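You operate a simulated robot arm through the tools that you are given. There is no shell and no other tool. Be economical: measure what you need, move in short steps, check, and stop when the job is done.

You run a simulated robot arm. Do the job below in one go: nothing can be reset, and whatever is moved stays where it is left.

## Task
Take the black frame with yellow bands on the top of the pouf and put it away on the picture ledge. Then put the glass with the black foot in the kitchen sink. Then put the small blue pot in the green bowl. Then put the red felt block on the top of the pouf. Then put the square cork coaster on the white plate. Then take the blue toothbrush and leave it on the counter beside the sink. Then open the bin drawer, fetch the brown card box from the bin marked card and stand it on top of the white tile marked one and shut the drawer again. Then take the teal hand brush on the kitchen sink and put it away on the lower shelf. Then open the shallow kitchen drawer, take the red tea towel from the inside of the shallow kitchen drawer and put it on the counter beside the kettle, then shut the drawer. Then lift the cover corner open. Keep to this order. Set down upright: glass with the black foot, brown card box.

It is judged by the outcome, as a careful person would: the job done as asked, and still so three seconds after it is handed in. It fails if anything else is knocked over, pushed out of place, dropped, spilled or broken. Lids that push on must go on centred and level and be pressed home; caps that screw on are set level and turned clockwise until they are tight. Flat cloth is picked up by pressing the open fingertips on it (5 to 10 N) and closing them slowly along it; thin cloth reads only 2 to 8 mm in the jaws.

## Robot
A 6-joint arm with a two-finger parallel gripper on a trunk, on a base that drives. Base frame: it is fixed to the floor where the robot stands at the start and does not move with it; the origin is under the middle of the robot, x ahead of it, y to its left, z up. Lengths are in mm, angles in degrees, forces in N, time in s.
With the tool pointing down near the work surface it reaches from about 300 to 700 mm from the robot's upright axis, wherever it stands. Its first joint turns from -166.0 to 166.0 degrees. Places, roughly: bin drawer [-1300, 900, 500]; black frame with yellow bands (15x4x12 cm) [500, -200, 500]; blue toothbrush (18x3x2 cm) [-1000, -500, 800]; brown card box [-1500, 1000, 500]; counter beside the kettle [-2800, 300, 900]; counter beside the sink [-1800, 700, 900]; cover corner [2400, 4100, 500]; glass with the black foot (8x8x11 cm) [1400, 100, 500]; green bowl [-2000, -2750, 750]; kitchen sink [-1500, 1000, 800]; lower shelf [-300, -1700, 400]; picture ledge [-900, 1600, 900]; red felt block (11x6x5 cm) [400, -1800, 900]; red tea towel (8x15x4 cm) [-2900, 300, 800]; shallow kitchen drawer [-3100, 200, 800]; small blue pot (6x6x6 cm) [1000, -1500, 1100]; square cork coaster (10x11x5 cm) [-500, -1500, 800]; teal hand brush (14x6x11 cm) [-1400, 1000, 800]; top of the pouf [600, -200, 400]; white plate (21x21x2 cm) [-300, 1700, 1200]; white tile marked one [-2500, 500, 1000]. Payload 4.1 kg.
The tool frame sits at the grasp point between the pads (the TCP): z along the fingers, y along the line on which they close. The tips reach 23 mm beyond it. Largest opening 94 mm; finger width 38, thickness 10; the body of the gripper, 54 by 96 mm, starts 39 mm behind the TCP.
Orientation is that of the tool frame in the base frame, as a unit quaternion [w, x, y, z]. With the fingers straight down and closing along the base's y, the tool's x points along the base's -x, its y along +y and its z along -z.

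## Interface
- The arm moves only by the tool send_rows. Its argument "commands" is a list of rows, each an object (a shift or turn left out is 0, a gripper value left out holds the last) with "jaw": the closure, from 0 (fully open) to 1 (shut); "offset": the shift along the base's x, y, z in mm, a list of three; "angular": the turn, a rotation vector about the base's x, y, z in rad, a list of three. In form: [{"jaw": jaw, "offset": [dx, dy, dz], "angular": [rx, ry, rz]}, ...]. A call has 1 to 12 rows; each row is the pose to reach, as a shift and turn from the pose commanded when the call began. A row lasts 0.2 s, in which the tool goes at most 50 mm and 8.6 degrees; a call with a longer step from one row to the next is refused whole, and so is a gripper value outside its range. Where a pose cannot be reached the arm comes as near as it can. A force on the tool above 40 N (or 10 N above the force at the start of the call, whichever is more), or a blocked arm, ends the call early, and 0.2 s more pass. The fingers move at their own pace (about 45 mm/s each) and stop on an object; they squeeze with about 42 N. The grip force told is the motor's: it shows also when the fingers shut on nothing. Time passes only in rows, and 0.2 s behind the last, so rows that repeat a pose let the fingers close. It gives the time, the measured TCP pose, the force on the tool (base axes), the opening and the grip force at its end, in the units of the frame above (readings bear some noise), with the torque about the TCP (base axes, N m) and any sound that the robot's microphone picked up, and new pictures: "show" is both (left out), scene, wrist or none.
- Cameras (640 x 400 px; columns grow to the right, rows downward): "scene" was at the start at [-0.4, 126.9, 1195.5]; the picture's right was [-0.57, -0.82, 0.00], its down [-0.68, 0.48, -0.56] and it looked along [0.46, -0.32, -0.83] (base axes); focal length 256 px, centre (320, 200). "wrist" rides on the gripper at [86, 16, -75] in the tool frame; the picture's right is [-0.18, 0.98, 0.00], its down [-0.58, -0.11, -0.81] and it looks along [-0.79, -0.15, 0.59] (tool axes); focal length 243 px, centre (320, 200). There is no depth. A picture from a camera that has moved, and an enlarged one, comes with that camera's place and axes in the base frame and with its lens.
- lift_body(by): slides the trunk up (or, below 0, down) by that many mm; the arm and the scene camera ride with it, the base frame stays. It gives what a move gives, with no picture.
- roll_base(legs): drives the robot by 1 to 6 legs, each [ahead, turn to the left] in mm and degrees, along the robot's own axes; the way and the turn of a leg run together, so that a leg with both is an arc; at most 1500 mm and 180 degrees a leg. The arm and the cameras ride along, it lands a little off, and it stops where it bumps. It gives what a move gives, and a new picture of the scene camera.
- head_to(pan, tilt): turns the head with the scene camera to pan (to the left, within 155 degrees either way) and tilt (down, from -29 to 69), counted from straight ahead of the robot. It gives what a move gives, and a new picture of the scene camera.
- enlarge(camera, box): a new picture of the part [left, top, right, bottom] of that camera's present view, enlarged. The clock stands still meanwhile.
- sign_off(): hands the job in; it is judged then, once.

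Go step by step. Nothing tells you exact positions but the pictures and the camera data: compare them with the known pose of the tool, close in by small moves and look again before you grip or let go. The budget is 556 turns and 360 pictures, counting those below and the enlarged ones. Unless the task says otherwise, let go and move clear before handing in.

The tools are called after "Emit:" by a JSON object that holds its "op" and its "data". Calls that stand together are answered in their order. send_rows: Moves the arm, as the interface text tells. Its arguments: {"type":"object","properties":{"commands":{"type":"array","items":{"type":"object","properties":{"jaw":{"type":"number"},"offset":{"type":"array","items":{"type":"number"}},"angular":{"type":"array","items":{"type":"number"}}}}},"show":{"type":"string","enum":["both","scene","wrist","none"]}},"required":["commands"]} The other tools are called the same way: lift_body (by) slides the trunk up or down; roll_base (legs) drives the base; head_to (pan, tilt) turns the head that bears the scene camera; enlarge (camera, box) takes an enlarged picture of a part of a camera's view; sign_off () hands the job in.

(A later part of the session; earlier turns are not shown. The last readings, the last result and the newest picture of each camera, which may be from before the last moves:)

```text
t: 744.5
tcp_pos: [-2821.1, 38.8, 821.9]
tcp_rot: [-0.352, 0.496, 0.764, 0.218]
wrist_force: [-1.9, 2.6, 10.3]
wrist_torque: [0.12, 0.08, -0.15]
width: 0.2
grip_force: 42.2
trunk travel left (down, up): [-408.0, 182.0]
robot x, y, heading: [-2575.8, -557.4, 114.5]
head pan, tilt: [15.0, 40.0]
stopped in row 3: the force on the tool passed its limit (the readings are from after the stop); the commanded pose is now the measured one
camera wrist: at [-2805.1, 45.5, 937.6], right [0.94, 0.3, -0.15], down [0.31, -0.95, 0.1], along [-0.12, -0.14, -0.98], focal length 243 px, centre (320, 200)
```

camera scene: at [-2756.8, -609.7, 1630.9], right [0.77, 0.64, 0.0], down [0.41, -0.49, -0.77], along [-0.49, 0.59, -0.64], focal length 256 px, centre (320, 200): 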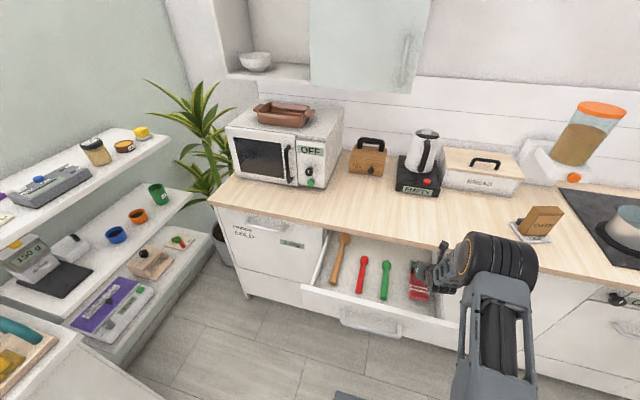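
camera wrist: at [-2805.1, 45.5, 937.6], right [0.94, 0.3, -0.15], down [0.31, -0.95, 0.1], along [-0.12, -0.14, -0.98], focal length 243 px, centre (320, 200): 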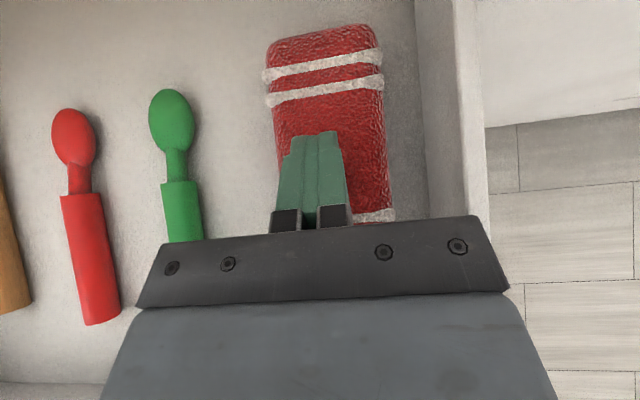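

Emit:
{"op": "send_rows", "data": {"commands": [{"offset": [0, 0, 15]}, {"offset": [0, 0, 35], "jaw": 0.12}, {"offset": [0, 0, 45], "jaw": 0.12}, {"offset": [0, 0, 45], "jaw": 0.12}], "show": "wrist"}}

```text
t: 745.5
tcp_pos: [-2819.3, 35.0, 865.1]
tcp_rot: [-0.349, 0.496, 0.765, 0.216]
wrist_force: [1.0, 0.2, 0.4]
wrist_torque: [-0.01, -0.01, 0.01]
width: 68.6
grip_force: 0.1
trunk travel left (down, up): [-408.0, 182.0]
robot x, y, heading: [-2582.3, -553.7, 114.7]
head pan, tilt: [15.0, 40.0]
camera wrist: at [-2804.1, 44.1, 980.1], right [0.94, 0.29, -0.15], down [0.31, -0.94, 0.1], along [-0.11, -0.15, -0.98], focal length 243 px, centre (320, 200)
```

wrist: 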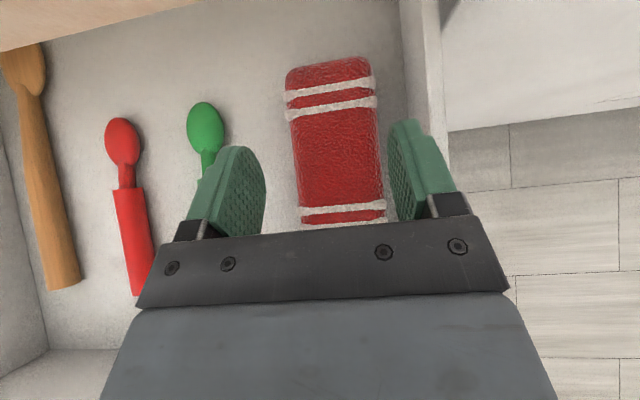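

Emit:
{"op": "send_rows", "data": {"commands": [{"offset": [8, 4, 0], "jaw": 1}, {"offset": [8, 4, 0], "jaw": 1}, {"offset": [8, 4, -15], "jaw": 1}, {"offset": [8, 4, -30], "jaw": 1}, {"offset": [8, 4, -38]}, {"offset": [8, 4, -43]}, {"offset": [8, 4, -47]}, {"offset": [8, 4, -50]}], "show": "none"}}

Emit:
{"op": "send_rows", "data": {"commands": [{"offset": [-8, -4, -2]}, {"offset": [-16, -8, -2]}, {"offset": [-24, -11, -2]}, {"offset": [-32, -15, -2]}], "show": "none"}}

Emit:
{"op": "send_rows", "data": {"commands": [{"offset": [0, 0, 20]}, {"offset": [0, 0, 42], "jaw": 0.12}, {"offset": [0, 0, 45], "jaw": 0.12}, {"offset": [0, 0, 45], "jaw": 0.12}, {"offset": [0, 0, 45], "jaw": 0.12}, {"offset": [0, 0, 45], "jaw": 0.12}], "show": "wrist"}}

```text
t: 747.3
tcp_pos: [-2812.1, 42.9, 823.1]
tcp_rot: [-0.353, 0.495, 0.763, 0.22]
wrist_force: [0.7, -0.9, 38.8]
wrist_torque: [0.18, 0.07, -0.02]
width: 0.2
grip_force: 41.6
trunk travel left (down, up): [-408.0, 182.0]
robot x, y, heading: [-2577.8, -553.3, 114.6]
head pan, tilt: [15.0, 40.0]
```

```text
t: 747.7
tcp_pos: [-2815.9, 44.6, 823.2]
tcp_rot: [-0.356, 0.496, 0.76, 0.224]
wrist_force: [-0.9, 2.6, 12.4]
wrist_torque: [0.14, 0.06, -0.14]
width: 0.1
grip_force: 42.3
trunk travel left (down, up): [-408.0, 182.0]
robot x, y, heading: [-2580.1, -552.3, 114.4]
head pan, tilt: [15.0, 40.0]
stopped in row 1: the force on the tool passed its limit (the readings are from after the stop); the commanded pose is now the measured one
```

```text
t: 749.1
tcp_pos: [-2814.4, 44.1, 864.1]
tcp_rot: [-0.352, 0.497, 0.761, 0.221]
wrist_force: [0.6, 0.3, 0.2]
wrist_torque: [0.01, -0.01, 0.02]
width: 82.4
grip_force: 0.0
trunk travel left (down, up): [-408.0, 182.0]
robot x, y, heading: [-2571.7, -551.9, 113.8]
head pan, tilt: [15.0, 40.0]
camera wrist: at [-2798.2, 50.6, 979.4], right [0.94, 0.29, -0.15], down [0.3, -0.95, 0.09], along [-0.12, -0.13, -0.98], focal length 243 px, centre (320, 200)
```

wrist: 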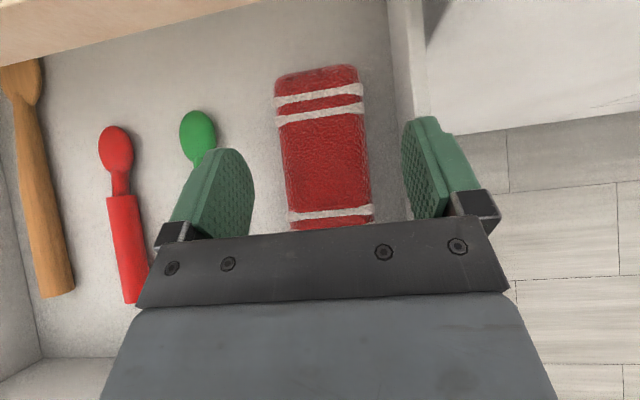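

Emit:
{"op": "send_rows", "data": {"commands": [{"offset": [2.7, 1.2, -10], "jaw": 0.19}, {"offset": [2.7, 1.2, -22], "jaw": 0.19}, {"offset": [2.7, 1.2, -34]}, {"offset": [2.7, 1.2, -44]}, {"offset": [2.7, 1.2, -54]}, {"offset": [2.7, 1.2, -62]}, {"offset": [2.7, 1.2, -70]}, {"offset": [2.7, 1.2, -76]}], "show": "wrist"}}

```text
t: 750.4
tcp_pos: [-2814.9, 51.3, 821.0]
tcp_rot: [-0.366, 0.495, 0.755, 0.228]
wrist_force: [-1.9, 2.8, 13.1]
wrist_torque: [-0.03, 0.54, -0.04]
width: 76.4
grip_force: 0.6
trunk travel left (down, up): [-408.0, 182.0]
robot x, y, heading: [-2578.1, -553.7, 114.4]
head pan, tilt: [15.0, 40.0]
stopped in row 6: the force on the tool passed its limit (the readings are from after the stop); the commanded pose is now the measured one
camera wrist: at [-2796.2, 54.1, 936.4], right [0.94, 0.29, -0.16], down [0.31, -0.95, 0.05], along [-0.14, -0.1, -0.99], focal length 243 px, centre (320, 200)
```

wrist: 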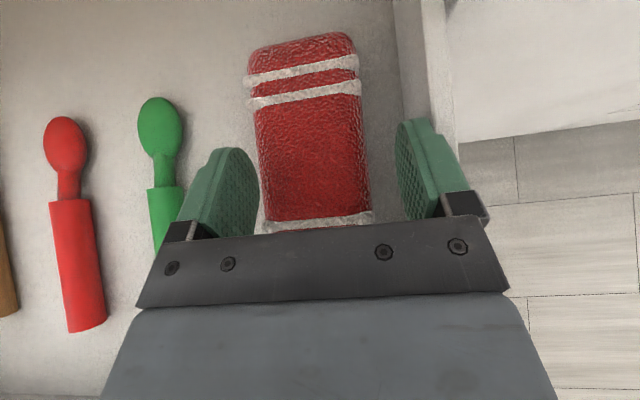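

Emit:
{"op": "send_rows", "data": {"commands": [{"offset": [0, 0, 20]}, {"offset": [-2, -8, 30], "jaw": 1}, {"offset": [-2, -8, 30], "jaw": 1}, {"offset": [-2, -8, 30], "jaw": 1}, {"offset": [-2, -8, 15], "jaw": 1}, {"offset": [-2, -8, 8]}, {"offset": [-2, -8, 4]}], "show": "none"}}

Emit:
{"op": "send_rows", "data": {"commands": [{"offset": [0, 0, -2]}, {"offset": [0, 0, -4]}, {"offset": [0, 0, -6]}, {"offset": [0, 0, -8]}, {"offset": [0, 0, -10]}, {"offset": [0, 0, -12]}], "show": "none"}}

```text
t: 752.0
tcp_pos: [-2816.3, 42.3, 823.7]
tcp_rot: [-0.363, 0.495, 0.756, 0.227]
wrist_force: [0.8, -0.8, 3.8]
wrist_torque: [0.0, -0.03, 0.02]
width: 0.1
grip_force: 41.8
trunk travel left (down, up): [-408.0, 182.0]
robot x, y, heading: [-2580.6, -548.4, 114.1]
head pan, tilt: [15.0, 40.0]
```

```text
t: 753.0
tcp_pos: [-2817.2, 45.2, 823.0]
tcp_rot: [-0.371, 0.492, 0.753, 0.232]
wrist_force: [-1.5, 2.8, 11.4]
wrist_torque: [0.16, 0.06, -0.03]
width: 0.1
grip_force: 41.9
trunk travel left (down, up): [-408.0, 182.0]
robot x, y, heading: [-2575.4, -553.6, 114.4]
head pan, tilt: [15.0, 40.0]
stopped in row 5: the force on the tool passed its limit (the readings are from after the stop); the commanded pose is now the measured one
```

Emit:
{"op": "send_rows", "data": {"commands": [{"offset": [-2, -1, 0]}, {"offset": [-4, -2, 0]}, {"offset": [-6, -3, 0]}, {"offset": [-8, -4, 0]}, {"offset": [-10, -5, 0]}, {"offset": [-12, -6, 0]}, {"offset": [-14, -6.5, 0]}, {"offset": [-16, -7.5, 0]}, {"offset": [-18, -8.5, 0]}, {"offset": [-20, -9, 0]}, {"offset": [-22, -10, 0]}], "show": "wrist"}}

```text
t: 755.4
tcp_pos: [-2831.7, 39.2, 823.1]
tcp_rot: [-0.371, 0.493, 0.755, 0.224]
wrist_force: [10.7, 2.2, 22.3]
wrist_torque: [0.15, -0.26, -0.14]
width: 0.0
grip_force: 41.9
out of reach, approached as far as the arm can: row 9, 10, 11
trunk travel left (down, up): [-408.0, 182.0]
robot x, y, heading: [-2576.8, -551.7, 114.0]
head pan, tilt: [15.0, 40.0]
camera wrist: at [-2812.2, 41.3, 936.9], right [0.94, 0.3, -0.17], down [0.31, -0.95, 0.05], along [-0.15, -0.1, -0.98], focal length 243 px, centre (320, 200)
```

wrist: 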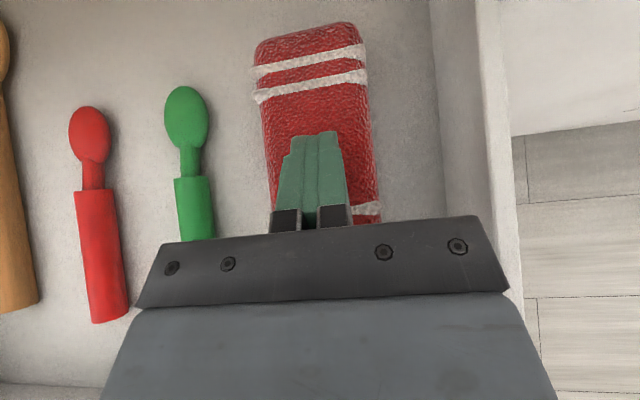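

Emit:
{"op": "send_rows", "data": {"commands": [{"offset": [0, 0, 15]}, {"offset": [1, 0, 35], "jaw": 0.12}, {"offset": [2, 1, 45], "jaw": 0.12}, {"offset": [2, 1, 45], "jaw": 0.12}, {"offset": [2, 1, 45], "jaw": 0.12}, {"offset": [2, 1, 45], "jaw": 0.12}, {"offset": [2, 1, 30]}, {"offset": [2, 1, 15]}], "show": "wrist"}}

```text
t: 757.2
tcp_pos: [-2829.6, 39.6, 837.6]
tcp_rot: [-0.369, 0.493, 0.754, 0.227]
wrist_force: [-0.5, 0.2, -0.3]
wrist_torque: [0.01, 0.01, 0.0]
width: 82.8
grip_force: 0.0
trunk travel left (down, up): [-408.0, 182.0]
robot x, y, heading: [-2576.9, -547.6, 114.0]
head pan, tilt: [15.0, 40.0]
camera wrist: at [-2810.8, 42.8, 950.9], right [0.94, 0.3, -0.16], down [0.31, -0.95, 0.05], along [-0.14, -0.1, -0.99], focal length 243 px, centre (320, 200)
```

wrist: 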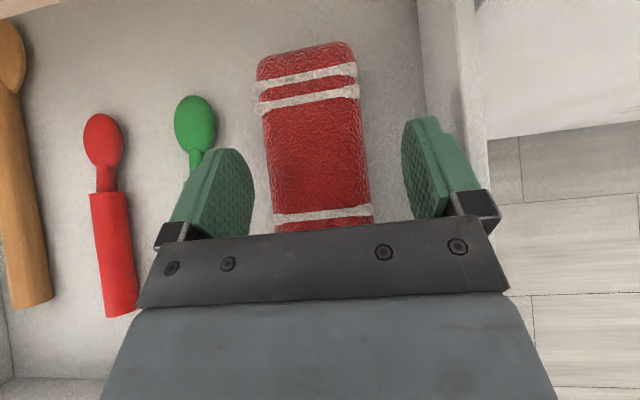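

Emit:
{"op": "send_rows", "data": {"commands": [{"offset": [0, 0, -10]}, {"offset": [0, 0, -20]}, {"offset": [0, 0, -28]}, {"offset": [0, 0, -35]}, {"offset": [0, 0, -41]}, {"offset": [0, 0, -46]}], "show": "wrist"}}

```text
t: 758.0
tcp_pos: [-2831.0, 47.2, 819.9]
tcp_rot: [-0.384, 0.49, 0.748, 0.231]
wrist_force: [-2.3, 2.1, 13.3]
wrist_torque: [-0.13, 0.59, -0.08]
width: 83.3
grip_force: 1.0
out of reach, approached as far as the arm can: row 4
trunk travel left (down, up): [-408.0, 182.0]
robot x, y, heading: [-2580.1, -553.7, 114.1]
head pan, tilt: [15.0, 40.0]
stopped in row 4: the force on the tool passed its limit (the readings are from after the stop); the commanded pose is now the measured one
camera wrist: at [-2811.1, 47.1, 935.0], right [0.94, 0.3, -0.18], down [0.31, -0.95, 0.02], along [-0.16, -0.07, -0.98], focal length 243 px, centre (320, 200)
```

wrist: 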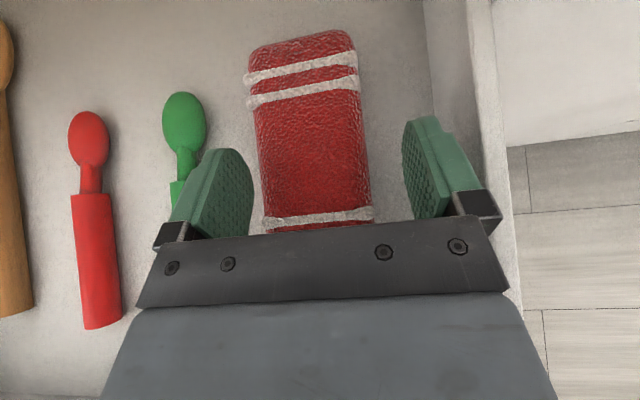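

Emit:
{"op": "enlarge", "data": {"camera": "wrist", "box": [140, 80, 500, 250]}}

Emit:
{"op": "head_to", "data": {"pan": 10, "tilt": 45}}

Emit:
{"op": "enlarge", "data": {"camera": "scene", "box": [280, 150, 480, 300]}}

```text
1.78 times, centred on (320, 165) of wrist
camera zoom: at [-2811.1, 47.1, 935.0], right [0.94, 0.3, -0.18], down [0.31, -0.95, 0.02], along [-0.16, -0.07, -0.98], focal length 431 px, centre (320, 262)
```

zoom: 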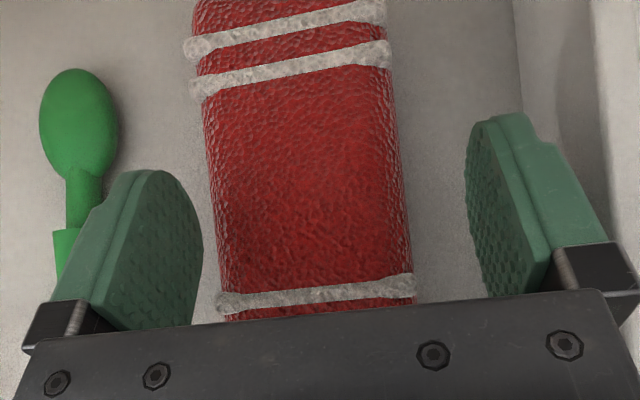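

```text
t: 758.7
tcp_pos: [-2830.4, 44.1, 820.9]
tcp_rot: [-0.382, 0.491, 0.748, 0.231]
wrist_force: [-1.4, 1.3, 25.9]
wrist_torque: [-0.22, 1.14, -0.13]
width: 83.5
grip_force: 0.5
trunk travel left (down, up): [-408.0, 182.0]
robot x, y, heading: [-2579.7, -554.9, 114.4]
head pan, tilt: [10.0, 45.0]
camera scene: at [-2748.0, -608.7, 1443.7], right [0.83, 0.56, 0.0], down [0.4, -0.58, -0.71], along [-0.4, 0.59, -0.71], focal length 256 px, centre (320, 200)
```

scene: 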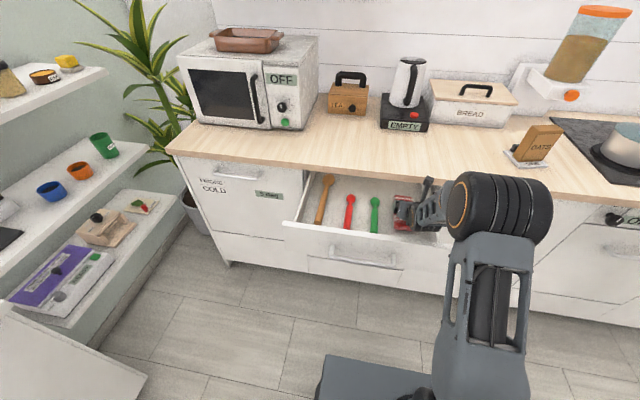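

```text
2.67 times, centred on (380, 225) of scene
camera zoom: at [-2748.0, -608.7, 1443.7], right [0.83, 0.56, 0.0], down [0.4, -0.58, -0.71], along [-0.4, 0.59, -0.71], focal length 683 px, centre (160, 133)
```

zoom: 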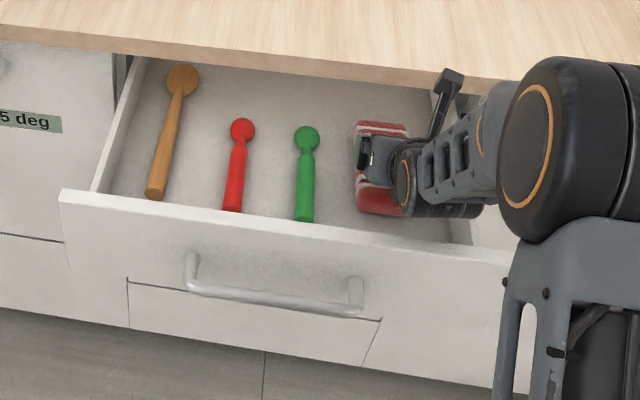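

The left finger was catching the towel's left edge. I rise, open fully, shift 6 mm left and go down again.

Emit:
{"op": "send_rows", "data": {"commands": [{"offset": [0, 0, 15]}, {"offset": [-3, -1, 25], "jaw": 0}, {"offset": [-6, -3, 25], "jaw": 0}, {"offset": [-6, -3, 25], "jaw": 0}], "show": "none"}}

Emit:
{"op": "send_rows", "data": {"commands": [{"offset": [0, -2, -12]}, {"offset": [0, -4, -24]}, {"offset": [0, -6, -34]}, {"offset": [0, -8, -42]}, {"offset": [0, -8, -50]}, {"offset": [0, -8, -56]}, {"offset": [0, -8, -60]}], "show": "wrist"}}

```text
t: 759.7
tcp_pos: [-2837.4, 42.2, 841.3]
tcp_rot: [-0.379, 0.491, 0.75, 0.229]
wrist_force: [0.1, -0.1, -0.2]
wrist_torque: [0.0, 0.06, 0.0]
width: 94.0
grip_force: 0.1
trunk travel left (down, up): [-408.0, 182.0]
robot x, y, heading: [-2577.0, -550.3, 114.3]
head pan, tilt: [10.0, 45.0]
```

```text
t: 761.3
tcp_pos: [-2832.6, 38.6, 793.5]
tcp_rot: [-0.387, 0.489, 0.747, 0.229]
wrist_force: [0.7, -2.7, 12.7]
wrist_torque: [-0.4, -0.64, -0.07]
width: 94.0
grip_force: 0.1
out of reach, approached as far as the arm can: row 5, 6, 7
trunk travel left (down, up): [-408.0, 182.0]
robot x, y, heading: [-2579.0, -550.2, 114.3]
head pan, tilt: [10.0, 45.0]
camera wrist: at [-2811.8, 38.9, 906.4], right [0.93, 0.31, -0.18], down [0.32, -0.95, 0.02], along [-0.17, -0.07, -0.98], focal length 243 px, centre (320, 200)
```

wrist: 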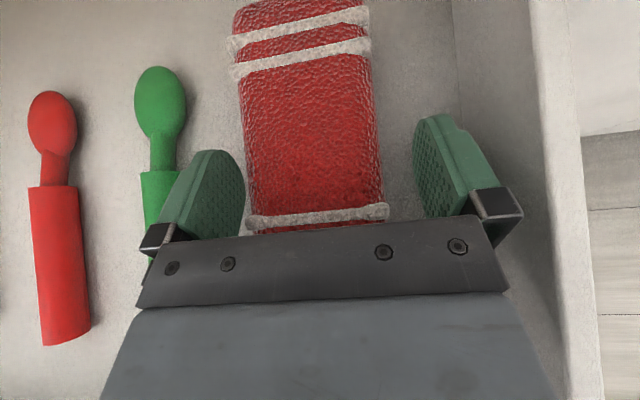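

Emit:
{"op": "send_rows", "data": {"commands": [{"offset": [0, 0, 2], "jaw": 0.1}, {"offset": [0, 0, 2], "jaw": 0.2}, {"offset": [0, 0, 2], "jaw": 0.3}, {"offset": [0, 0, 2], "jaw": 0.45}, {"offset": [0, 0, 2], "jaw": 0.6}, {"offset": [0, 0, 2], "jaw": 0.8}, {"offset": [0, 0, 2], "jaw": 0.8}], "show": "wrist"}}

```text
t: 762.8
tcp_pos: [-2832.8, 39.8, 791.6]
tcp_rot: [-0.387, 0.489, 0.748, 0.228]
wrist_force: [-3.1, -5.4, 13.9]
wrist_torque: [-0.7, -0.66, -0.42]
width: 70.4
grip_force: 41.7
trunk travel left (down, up): [-408.0, 182.0]
robot x, y, heading: [-2575.1, -550.6, 114.4]
head pan, tilt: [10.0, 45.0]
stopped in row 7: the force on the tool passed its limit (the readings are from after the stop); the commanded pose is now the measured one
camera wrist: at [-2811.9, 40.9, 905.7], right [0.93, 0.31, -0.18], down [0.32, -0.95, 0.02], along [-0.17, -0.07, -0.98], focal length 243 px, centre (320, 200)
```

wrist: 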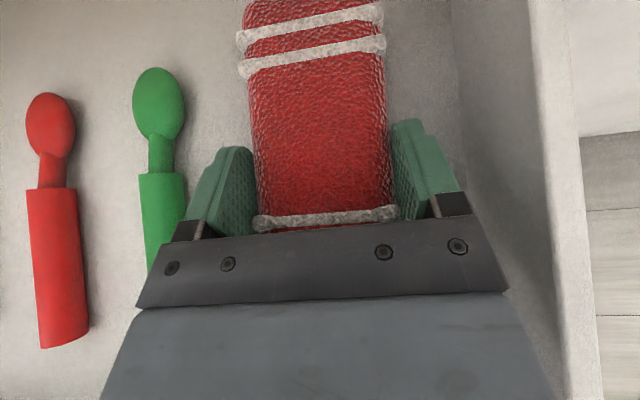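

Gripped at 70 mm. I lift slowly and check.

Emit:
{"op": "send_rows", "data": {"commands": [{"offset": [0, 0, 8], "jaw": 0.8}, {"offset": [0, 0, 20]}, {"offset": [0, 0, 40]}, {"offset": [0, 0, 70]}, {"offset": [0, 0, 105]}, {"offset": [0, 0, 140]}, {"offset": [0, 0, 175]}], "show": "both"}}

```text
t: 764.4
tcp_pos: [-2832.8, 40.5, 965.3]
tcp_rot: [-0.388, 0.489, 0.748, 0.227]
wrist_force: [-0.3, -0.6, -0.2]
wrist_torque: [0.03, 0.03, -0.01]
width: 18.6
grip_force: 0.0
trunk travel left (down, up): [-408.0, 182.0]
robot x, y, heading: [-2579.0, -552.2, 114.5]
head pan, tilt: [10.0, 45.0]
camera scene: at [-2749.3, -606.4, 1443.8], right [0.83, 0.56, 0.0], down [0.4, -0.58, -0.71], along [-0.4, 0.58, -0.71], focal length 256 px, centre (320, 200)
camera wrist: at [-2811.7, 40.2, 1078.9], right [0.93, 0.31, -0.19], down [0.32, -0.95, 0.02], along [-0.17, -0.08, -0.98], focal length 243 px, centre (320, 200)
```

scene: 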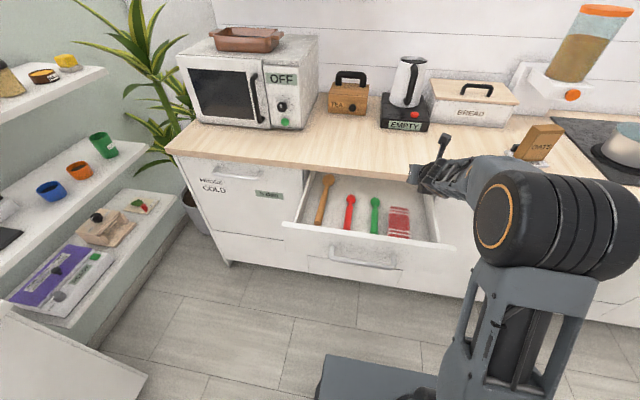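
wrist: 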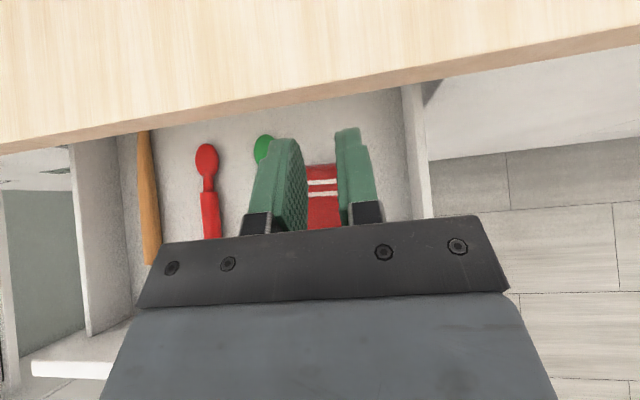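

The towel slipped out: the shallow tool pitch keeps the palm on it. I drive 60 mm closer and steepen the tool.

Emit:
{"op": "roll_base", "data": {"legs": [[60, 0]]}}

Emit:
{"op": "send_rows", "data": {"commands": [{"offset": [10, -22, 0], "angular": [-0.12, -0.055, 0], "jaw": 0}, {"offset": [20, -44, 0], "angular": [-0.24, -0.11, 0]}, {"offset": [26, -58, 0], "angular": [-0.36, -0.165, 0]}, {"offset": [26, -58, 0], "angular": [-0.44, -0.2, 0]}, {"offset": [26, -58, 0], "angular": [-0.44, -0.2, 0]}], "show": "wrist"}}

```text
t: 765.4
tcp_pos: [-2857.5, 92.1, 961.6]
tcp_rot: [-0.386, 0.489, 0.749, 0.227]
wrist_force: [0.3, -0.3, -0.5]
wrist_torque: [0.0, -0.04, 0.0]
width: 19.0
grip_force: 0.1
trunk travel left (down, up): [-408.0, 182.0]
robot x, y, heading: [-2598.9, -498.6, 114.6]
head pan, tilt: [10.0, 45.0]
camera scene: at [-2773.4, -552.7, 1443.5], right [0.83, 0.56, 0.0], down [0.4, -0.58, -0.71], along [-0.4, 0.58, -0.71], focal length 256 px, centre (320, 200)
```

scene: 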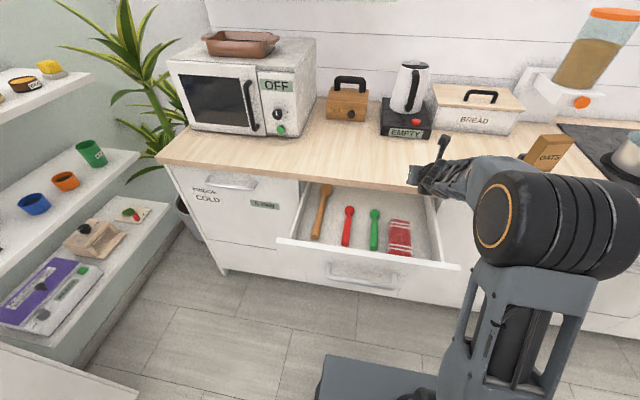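

```text
t: 766.5
tcp_pos: [-2802.6, 35.0, 944.7]
tcp_rot: [-0.217, 0.529, 0.816, 0.087]
wrist_force: [-0.5, 0.4, 0.5]
wrist_torque: [-0.04, 0.02, 0.03]
width: 94.1
grip_force: 0.0
out of reach, approached as far as the arm can: row 1, 2, 3, 4, 5
trunk travel left (down, up): [-408.0, 182.0]
robot x, y, heading: [-2607.0, -495.8, 114.6]
head pan, tilt: [10.0, 45.0]
camera wrist: at [-2799.0, 84.9, 1047.5], right [0.95, 0.27, -0.17], down [0.32, -0.83, 0.47], along [-0.02, -0.5, -0.87], focal length 243 px, centre (320, 200)
```

wrist: 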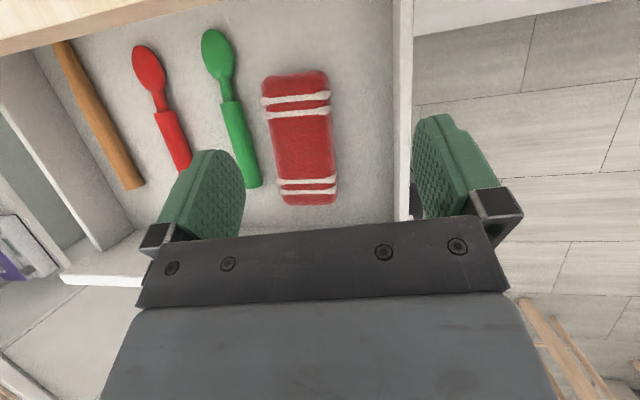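

Emit:
{"op": "send_rows", "data": {"commands": [{"offset": [-15, -11, -20]}, {"offset": [-30, -22, -45]}, {"offset": [-44, -33.7, -75]}, {"offset": [-44, -33.7, -95]}, {"offset": [-44, -33.7, -95]}], "show": "wrist"}}

```text
t: 767.8
tcp_pos: [-2845.7, 2.3, 847.9]
tcp_rot: [-0.219, 0.529, 0.815, 0.087]
wrist_force: [0.6, -0.8, 0.7]
wrist_torque: [-0.01, 0.0, 0.01]
width: 93.8
grip_force: 0.2
trunk travel left (down, up): [-408.0, 182.0]
robot x, y, heading: [-2604.4, -497.8, 114.5]
head pan, tilt: [10.0, 45.0]
camera wrist: at [-2841.2, 52.6, 951.9], right [0.95, 0.27, -0.17], down [0.32, -0.83, 0.47], along [-0.02, -0.5, -0.87], focal length 243 px, centre (320, 200)
```

wrist: 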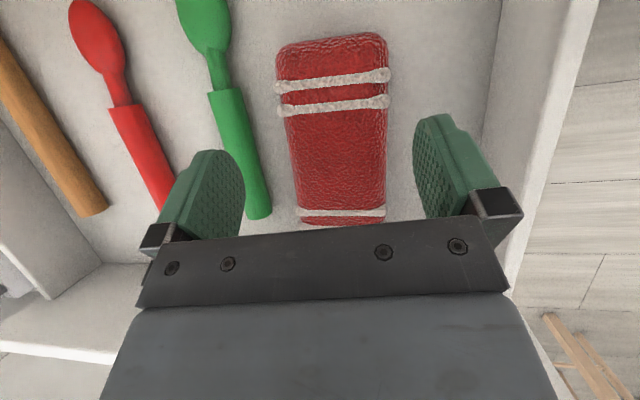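

Emit:
{"op": "send_rows", "data": {"commands": [{"offset": [0, 13, 0], "jaw": 0.08}, {"offset": [-1, 27, 0], "jaw": 0.08}, {"offset": [-1, 27, -15]}, {"offset": [-1, 27, -15]}], "show": "wrist"}}

```text
t: 768.8
tcp_pos: [-2847.5, 28.0, 832.1]
tcp_rot: [-0.219, 0.529, 0.816, 0.086]
wrist_force: [0.8, 0.0, -0.6]
wrist_torque: [0.0, 0.03, -0.03]
width: 86.5
grip_force: 0.1
trunk travel left (down, up): [-408.0, 182.0]
robot x, y, heading: [-2602.9, -503.6, 114.4]
head pan, tilt: [10.0, 45.0]
camera wrist: at [-2843.1, 77.4, 936.0], right [0.95, 0.27, -0.17], down [0.32, -0.83, 0.47], along [-0.02, -0.5, -0.87], focal length 243 px, centre (320, 200)
```

wrist: 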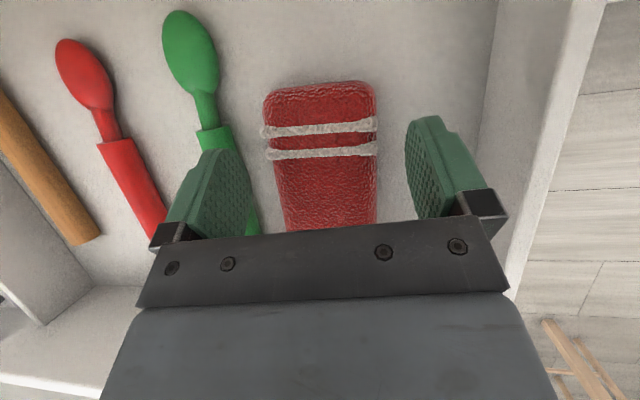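

Emit:
{"op": "send_rows", "data": {"commands": [{"offset": [-10, -4.5, -5]}, {"offset": [-10, -4.5, -18]}, {"offset": [-10, -4.5, -30]}, {"offset": [-10, -4.5, -40]}, {"offset": [-10, -4.5, -48]}, {"offset": [-10, -4.5, -55]}, {"offset": [-10, -4.5, -61]}, {"offset": [-10, -4.5, -67]}], "show": "wrist"}}

```text
t: 770.0
tcp_pos: [-2860.5, 29.0, 791.7]
tcp_rot: [-0.228, 0.526, 0.813, 0.097]
wrist_force: [-2.7, 2.8, 14.6]
wrist_torque: [0.3, -0.57, 0.06]
width: 85.2
grip_force: 0.1
trunk travel left (down, up): [-408.0, 182.0]
robot x, y, heading: [-2601.7, -497.6, 114.5]
head pan, tilt: [10.0, 45.0]
stopped in row 6: the force on the tool passed its limit (the readings are from after the stop); the commanded pose is now the measured one
camera wrist: at [-2855.5, 76.5, 898.5], right [0.95, 0.27, -0.17], down [0.32, -0.84, 0.44], along [-0.02, -0.47, -0.88], focal length 243 px, centre (320, 200)
```

wrist: 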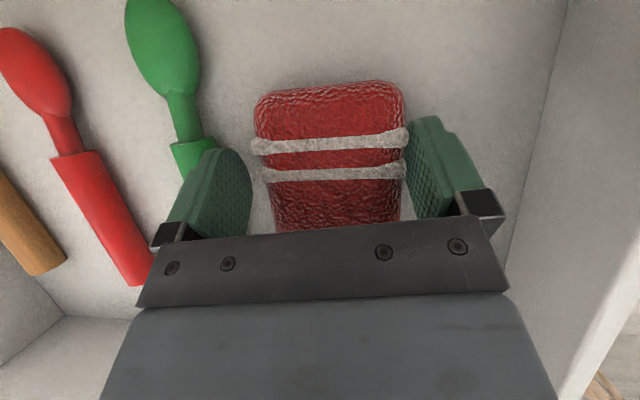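

Emit:
{"op": "send_rows", "data": {"commands": [{"offset": [0, 0, 15], "jaw": 0}, {"offset": [2, 1, 20], "jaw": 0}, {"offset": [2, 1, 20], "jaw": 0}, {"offset": [2, 1, 5]}, {"offset": [2, 1, -8]}, {"offset": [2, 1, -16]}, {"offset": [2, 1, -23]}, {"offset": [2, 1, -30]}, {"offset": [2, 1, -36]}], "show": "wrist"}}

```text
t: 771.3
tcp_pos: [-2861.2, 36.3, 793.2]
tcp_rot: [-0.236, 0.524, 0.812, 0.102]
wrist_force: [-2.9, 2.6, 13.9]
wrist_torque: [0.35, -0.6, 0.06]
width: 93.3
grip_force: 0.0
trunk travel left (down, up): [-408.0, 182.0]
robot x, y, heading: [-2602.4, -492.9, 114.2]
head pan, tilt: [10.0, 45.0]
stopped in row 6: the force on the tool passed its limit (the readings are from after the stop); the commanded pose is now the measured one
camera wrist: at [-2855.2, 81.2, 899.7], right [0.95, 0.28, -0.17], down [0.32, -0.85, 0.42], along [-0.03, -0.46, -0.89], focal length 243 px, centre (320, 200)
```

wrist: 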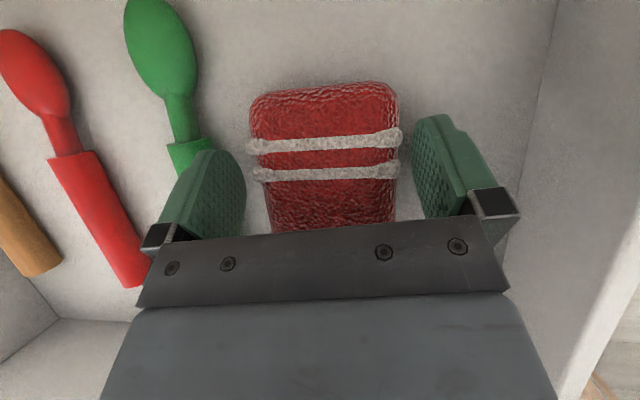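

Emit:
{"op": "send_rows", "data": {"commands": [{"offset": [0, 0, 2], "jaw": 0.1}, {"offset": [0, 0, 2], "jaw": 0.2}, {"offset": [0, 0, 2], "jaw": 0.3}, {"offset": [0, 0, 2], "jaw": 0.5}, {"offset": [0, 0, 2], "jaw": 0.8}, {"offset": [0, 0, 2], "jaw": 1}, {"offset": [0, 0, 2], "jaw": 1}, {"offset": [0, 0, 2], "jaw": 1}], "show": "wrist"}}

```text
t: 773.1
tcp_pos: [-2859.0, 34.4, 792.3]
tcp_rot: [-0.233, 0.525, 0.812, 0.1]
wrist_force: [1.8, -2.3, 5.0]
wrist_torque: [0.0, -0.24, -0.21]
width: 71.3
grip_force: 42.1
trunk travel left (down, up): [-408.0, 182.0]
robot x, y, heading: [-2601.7, -501.9, 114.1]
head pan, tilt: [10.0, 45.0]
camera wrist: at [-2854.5, 79.8, 898.6], right [0.95, 0.27, -0.17], down [0.32, -0.84, 0.43], along [-0.03, -0.46, -0.89], focal length 243 px, centre (320, 200)
```

wrist: 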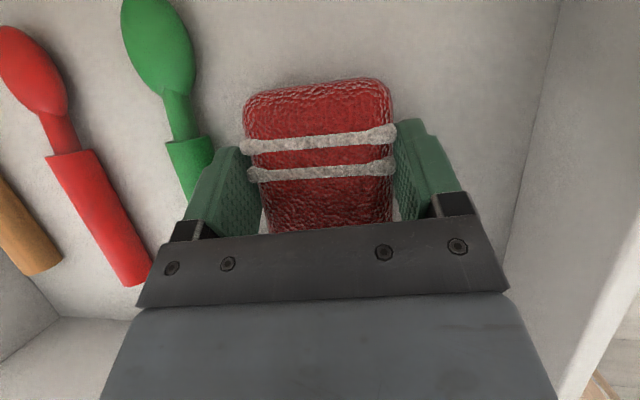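

Emit:
{"op": "send_rows", "data": {"commands": [{"offset": [0, 0, 4]}, {"offset": [0, 0, 8]}, {"offset": [0, 0, 14]}, {"offset": [0, 0, 22]}, {"offset": [0, 0, 32]}, {"offset": [0, 0, 45]}], "show": "wrist"}}

```text
t: 774.5
tcp_pos: [-2859.5, 33.5, 836.6]
tcp_rot: [-0.232, 0.525, 0.813, 0.099]
wrist_force: [0.0, -0.5, 0.0]
wrist_torque: [0.02, 0.0, 0.01]
width: 71.0
grip_force: 42.3
trunk travel left (down, up): [-408.0, 182.0]
robot x, y, heading: [-2602.2, -496.7, 114.3]
head pan, tilt: [10.0, 45.0]
camera wrist: at [-2853.9, 80.9, 943.4], right [0.95, 0.27, -0.17], down [0.32, -0.84, 0.43], along [-0.03, -0.46, -0.89], focal length 243 px, centre (320, 200)
```

wrist: 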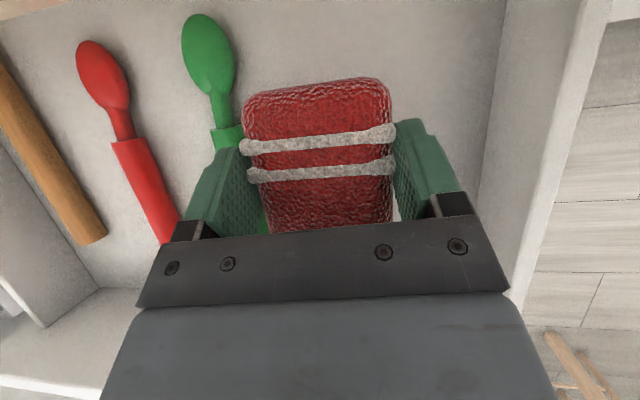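

The towel is in the grip. I raise it, back off and go round to the right of the open drawer to reach the counter spot.

Emit:
{"op": "send_rows", "data": {"commands": [{"offset": [8, -18, 10]}, {"offset": [16, -36, 25]}, {"offset": [24, -54, 45]}, {"offset": [24, -54, 70]}], "show": "none"}}

Emit:
{"op": "lift_body", "data": {"by": 175}}

Emit:
{"op": "roll_base", "data": {"legs": [[-130, 0], [0, -90], [440, 0], [0, 90]]}}

```text
t: 775.5
tcp_pos: [-2834.6, -20.2, 906.5]
tcp_rot: [-0.233, 0.524, 0.813, 0.1]
wrist_force: [0.0, 1.2, -0.5]
wrist_torque: [0.04, 0.02, 0.0]
width: 70.5
grip_force: 42.1
trunk travel left (down, up): [-408.0, 182.0]
robot x, y, heading: [-2599.8, -500.4, 114.1]
head pan, tilt: [10.0, 45.0]
```

```text
t: 777.5
tcp_pos: [-2835.1, -18.4, 1081.4]
tcp_rot: [-0.233, 0.525, 0.813, 0.099]
wrist_force: [0.7, 0.1, 0.3]
wrist_torque: [0.0, -0.02, -0.01]
width: 70.1
grip_force: 42.1
trunk travel left (down, up): [-583.0, 7.0]
robot x, y, heading: [-2602.0, -500.0, 114.3]
head pan, tilt: [10.0, 45.0]
```

```text
t: 788.7
tcp_pos: [-2408.0, 30.0, 1080.7]
tcp_rot: [-0.236, 0.503, 0.826, 0.093]
wrist_force: [-0.1, 0.2, 0.1]
wrist_torque: [0.05, -0.01, 0.0]
width: 69.3
grip_force: 42.1
trunk travel left (down, up): [-583.0, 7.0]
robot x, y, heading: [-2155.1, -434.6, 117.1]
head pan, tilt: [10.0, 45.0]
camera scene: at [-2320.0, -498.1, 1618.5], right [0.8, 0.6, 0.0], down [0.43, -0.56, -0.71], along [-0.43, 0.56, -0.71], focal length 256 px, centre (320, 200)
```

scene: 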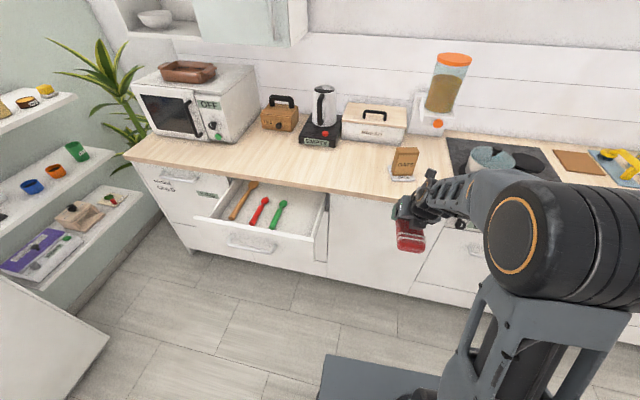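

Emit:
{"op": "send_rows", "data": {"commands": [{"offset": [-40, -18, 0]}, {"offset": [-80, -36, 0]}, {"offset": [-120, -54, 0]}, {"offset": [-160, -73, 0]}, {"offset": [-200, -91, 0]}], "show": "none"}}

Emit:
{"op": "roll_base", "data": {"legs": [[0, -2.8], [330, 0]]}}

```text
t: 789.9
tcp_pos: [-2546.3, -26.3, 1043.2]
tcp_rot: [-0.269, 0.487, 0.83, 0.043]
wrist_force: [-0.7, 1.0, -0.6]
wrist_torque: [0.03, 0.01, 0.01]
width: 69.2
grip_force: 42.1
out of reach, approached as far as the arm can: row 1, 2, 3, 4, 5
trunk travel left (down, up): [-583.0, 7.0]
robot x, y, heading: [-2154.0, -434.5, 117.1]
head pan, tilt: [10.0, 45.0]
```

```text
t: 792.5
tcp_pos: [-2657.5, 294.8, 1044.5]
tcp_rot: [-0.268, 0.509, 0.816, 0.05]
wrist_force: [0.5, -0.2, -0.9]
wrist_torque: [0.02, 0.03, 0.04]
width: 69.2
grip_force: 41.9
trunk travel left (down, up): [-583.0, 7.0]
robot x, y, heading: [-2288.6, -130.5, 114.1]
head pan, tilt: [10.0, 45.0]
camera scene: at [-2458.7, -188.1, 1618.4], right [0.83, 0.56, 0.0], down [0.4, -0.59, -0.71], along [-0.4, 0.59, -0.71], focal length 256 px, centre (320, 200)
```

scene: 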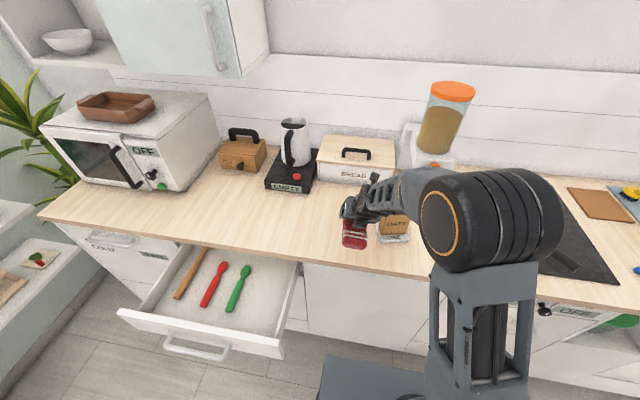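

Emit:
{"op": "roll_base", "data": {"legs": [[0, 12], [80, 0]]}}

Emit:
{"op": "enlarge", "data": {"camera": "wrist", "box": [0, 0, 640, 400]}}

```text
t: 794.4
tcp_pos: [-2784.9, 273.9, 1043.7]
tcp_rot: [-0.272, 0.423, 0.864, 0.022]
wrist_force: [0.0, 0.4, -1.2]
wrist_torque: [-0.02, 0.06, -0.02]
width: 69.4
grip_force: 42.0
trunk travel left (down, up): [-583.0, 7.0]
robot x, y, heading: [-2332.9, -68.5, 125.8]
head pan, tilt: [10.0, 45.0]
camera scene: at [-2491.5, -156.9, 1618.4], right [0.69, 0.72, 0.0], down [0.51, -0.49, -0.71], along [-0.51, 0.49, -0.71], focal length 256 px, centre (320, 200)
```

scene: 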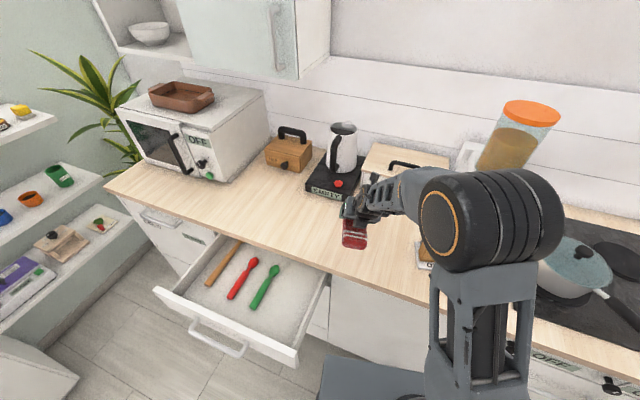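

```text
1.00 times, centred on (320, 200) of wrist
camera zoom: at [-2783.2, 327.1, 1146.9], right [0.82, 0.5, -0.28], down [0.57, -0.7, 0.42], along [0.02, -0.51, -0.86], focal length 243 px, centre (320, 200)
```

zoom: 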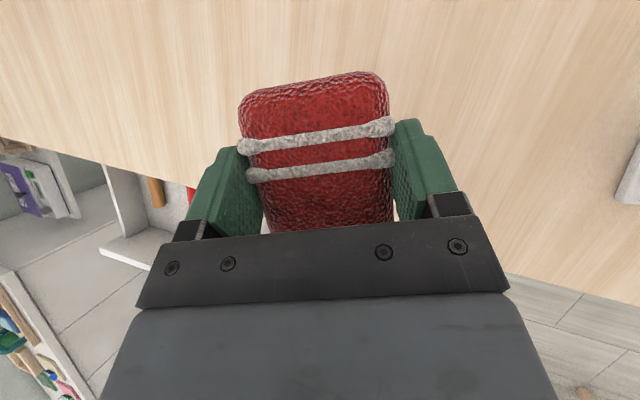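

Emit:
{"op": "send_rows", "data": {"commands": [{"offset": [0, 0, -25], "angular": [0.056, -0.033, 0]}, {"offset": [0, 0, -50], "angular": [0.112, -0.066, 0]}, {"offset": [0, 0, -75], "angular": [0.112, -0.066, 0]}, {"offset": [0, 0, -90], "angular": [0.112, -0.066, 0]}, {"offset": [0, 0, -97], "angular": [0.112, -0.066, 0]}, {"offset": [0, 0, -102], "angular": [0.112, -0.066, 0]}, {"offset": [0, 0, -107], "angular": [0.112, -0.066, 0]}, {"offset": [0, 0, -112], "angular": [0.112, -0.066, 0]}, {"offset": [0, 0, -117], "angular": [0.112, -0.066, 0]}, {"offset": [0, 0, -122], "angular": [0.112, -0.066, 0]}], "show": "both"}}

```text
t: 796.4
tcp_pos: [-2787.4, 276.4, 934.3]
tcp_rot: [-0.274, 0.404, 0.868, 0.087]
wrist_force: [4.9, -4.8, 18.7]
wrist_torque: [-0.59, -1.43, -0.19]
width: 69.5
grip_force: 41.8
out of reach, approached as far as the arm can: row 1, 2, 3
trunk travel left (down, up): [-583.0, 7.0]
robot x, y, heading: [-2331.3, -66.5, 126.2]
head pan, tilt: [10.0, 45.0]
stopped in row 10: the force on the tool passed its limit (the readings are from after the stop); the commanded pose is now the measured one
camera scene: at [-2488.5, -159.7, 1618.5], right [0.69, 0.72, 0.0], down [0.51, -0.49, -0.71], along [-0.51, 0.49, -0.71], focal length 256 px, centre (320, 200)
camera wrist: at [-2791.0, 314.9, 1042.2], right [0.83, 0.53, -0.17], down [0.55, -0.75, 0.36], along [0.06, -0.4, -0.92], focal length 243 px, centre (320, 200)
```

scene: 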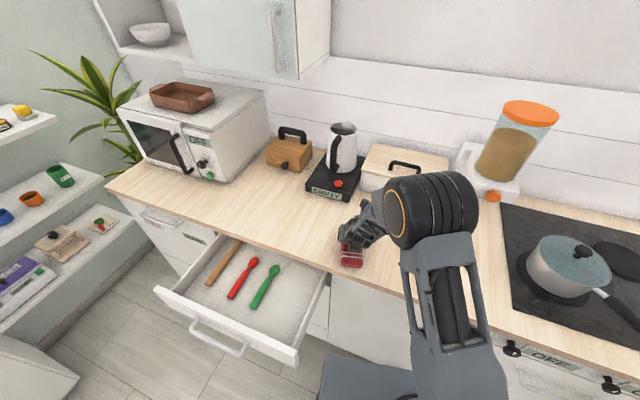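
wrist: 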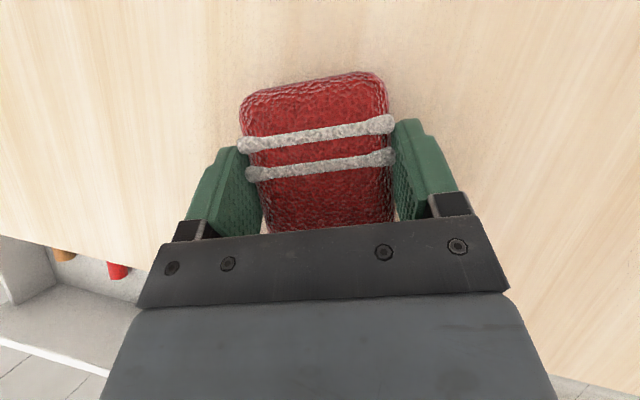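

Emit:
{"op": "send_rows", "data": {"commands": [{"offset": [0, 0, 1]}, {"offset": [0, 0, 1], "jaw": 0.15}, {"offset": [0, 0, 1], "jaw": 0.05}, {"offset": [0, 0, 1], "jaw": 0}, {"offset": [0, 0, 10], "jaw": 0}, {"offset": [0, 0, 30]}, {"offset": [0, 0, 60]}, {"offset": [0, 0, 100]}, {"offset": [0, 0, 145]}], "show": "both"}}

```text
t: 798.4
tcp_pos: [-2788.6, 274.8, 1076.0]
tcp_rot: [-0.272, 0.403, 0.869, 0.086]
wrist_force: [-0.2, -0.7, -0.4]
wrist_torque: [0.01, 0.03, 0.0]
width: 94.0
grip_force: 0.1
trunk travel left (down, up): [-583.0, 7.0]
robot x, y, heading: [-2332.9, -70.9, 126.1]
head pan, tilt: [10.0, 45.0]
camera scene: at [-2490.2, -158.3, 1618.4], right [0.69, 0.72, 0.0], down [0.51, -0.49, -0.71], along [-0.51, 0.49, -0.71], focal length 256 px, centre (320, 200)
camera wrist: at [-2791.5, 314.1, 1185.5], right [0.83, 0.53, -0.17], down [0.55, -0.75, 0.37], along [0.07, -0.4, -0.92], focal length 243 px, centre (320, 200)
```

scene: 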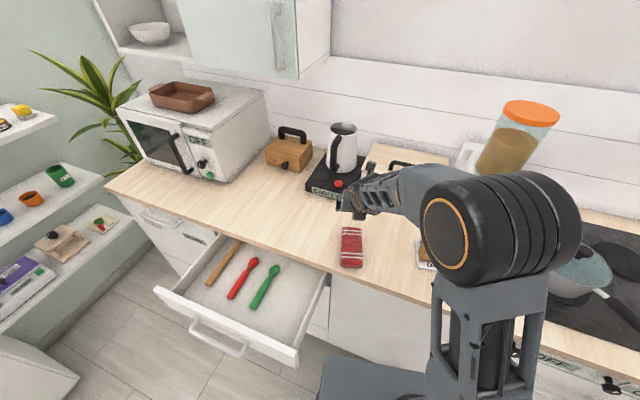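
wrist: 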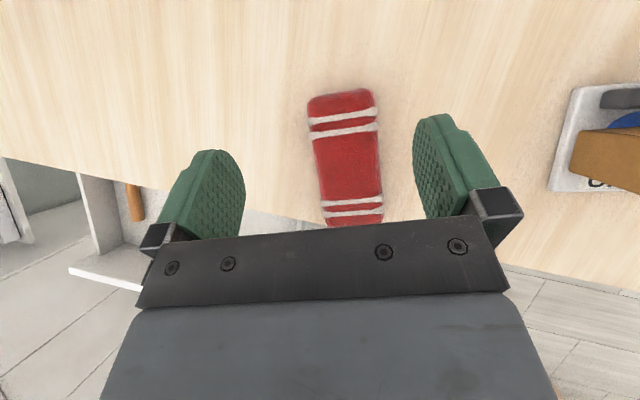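

The towel lies on the counter by the kettle. Now I go back in front of the drawer to shut it.

Emit:
{"op": "roll_base", "data": {"legs": [[-300, 0], [0, 98.7], [583, 0], [0, -110.5]]}}

```text
t: 812.4
tcp_pos: [-2916.6, -297.6, 1076.8]
tcp_rot: [-0.26, 0.503, 0.816, 0.117]
wrist_force: [0.0, 0.4, -0.5]
wrist_torque: [0.01, 0.03, 0.01]
width: 93.8
grip_force: 0.0
trunk travel left (down, up): [-583.0, 7.0]
robot x, y, heading: [-2556.5, -735.1, 112.7]
head pan, tilt: [10.0, 45.0]
camera scene: at [-2727.0, -786.9, 1618.5], right [0.84, 0.54, 0.0], down [0.38, -0.59, -0.71], along [-0.38, 0.59, -0.71], focal length 256 px, centre (320, 200)
```

scene: 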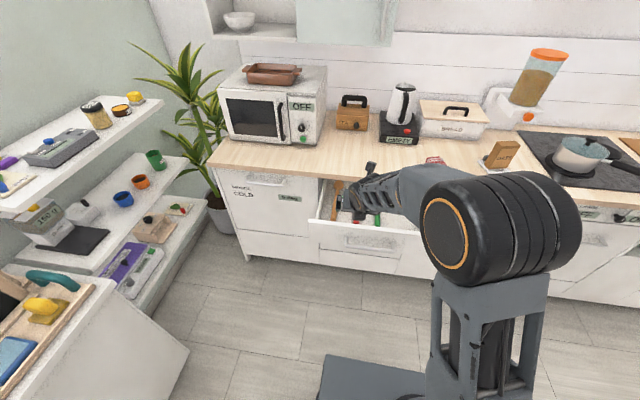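

Emit:
{"op": "roll_base", "data": {"legs": [[0, 1.6], [-90, 0]]}}

Emit:
{"op": "send_rows", "data": {"commands": [{"offset": [20, 9, 0], "angular": [0.115, 0.052, 0], "jaw": 1}, {"offset": [40, 18, 0], "angular": [0.23, 0.104, 0]}, {"offset": [60, 27, 0], "angular": [0.345, 0.156, 0]}, {"offset": [82, 37, 0], "angular": [0.456, 0.206, 0]}, {"offset": [82, 37, 0], "angular": [0.456, 0.206, 0]}], "show": "none"}}

Emit:
{"op": "lift_body", "data": {"by": -255}}

Emit:
{"op": "head_to", "data": {"pan": 20, "tilt": 40}}

```text
t: 813.8
tcp_pos: [-2893.4, -390.0, 1077.0]
tcp_rot: [-0.263, 0.491, 0.823, 0.113]
wrist_force: [-0.4, -0.2, 0.4]
wrist_torque: [-0.01, 0.01, 0.03]
width: 94.0
grip_force: 0.0
trunk travel left (down, up): [-583.0, 7.0]
robot x, y, heading: [-2515.5, -816.8, 114.5]
head pan, tilt: [10.0, 45.0]
camera scene: at [-2688.4, -873.7, 1618.5], right [0.83, 0.56, 0.0], down [0.4, -0.58, -0.71], along [-0.4, 0.58, -0.71], focal length 256 px, centre (320, 200)
```

scene: 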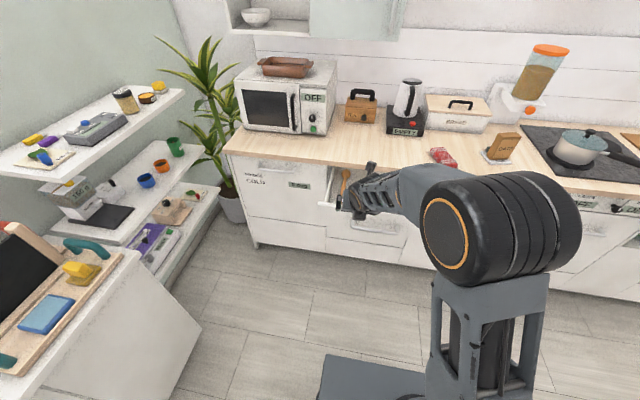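

```text
t: 815.0
tcp_pos: [-2836.7, -364.5, 1086.1]
tcp_rot: [-0.444, 0.432, 0.743, 0.252]
wrist_force: [0.0, -0.7, 0.0]
wrist_torque: [0.01, -0.03, 0.04]
width: 0.2
grip_force: 12.7
out of reach, approached as far as the arm can: row 1, 2, 3, 4, 5
trunk travel left (down, up): [-583.0, 7.0]
robot x, y, heading: [-2519.8, -816.7, 114.5]
head pan, tilt: [10.0, 45.0]
```

```text
t: 817.7
tcp_pos: [-2836.3, -365.1, 830.6]
tcp_rot: [-0.444, 0.432, 0.743, 0.252]
wrist_force: [-0.4, -0.4, -1.0]
wrist_torque: [-0.01, -0.01, 0.0]
width: 0.0
grip_force: 42.1
trunk travel left (down, up): [-328.0, 262.0]
robot x, y, heading: [-2517.5, -818.3, 114.3]
head pan, tilt: [10.0, 45.0]
```

```text
t: 818.4
tcp_pos: [-2837.2, -365.5, 830.2]
tcp_rot: [-0.443, 0.433, 0.743, 0.253]
wrist_force: [-0.1, -0.7, -0.2]
wrist_torque: [-0.01, 0.01, 0.02]
width: 0.1
grip_force: 42.0
trunk travel left (down, up): [-328.0, 262.0]
robot x, y, heading: [-2519.8, -819.6, 114.4]
head pan, tilt: [20.0, 40.0]
camera scene: at [-2702.4, -878.9, 1370.7], right [0.72, 0.7, 0.0], down [0.45, -0.46, -0.77], along [-0.54, 0.55, -0.64], focal length 256 px, centre (320, 200)
```

scene: 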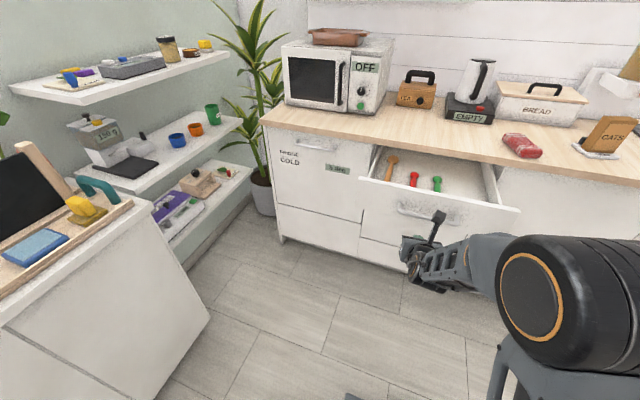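

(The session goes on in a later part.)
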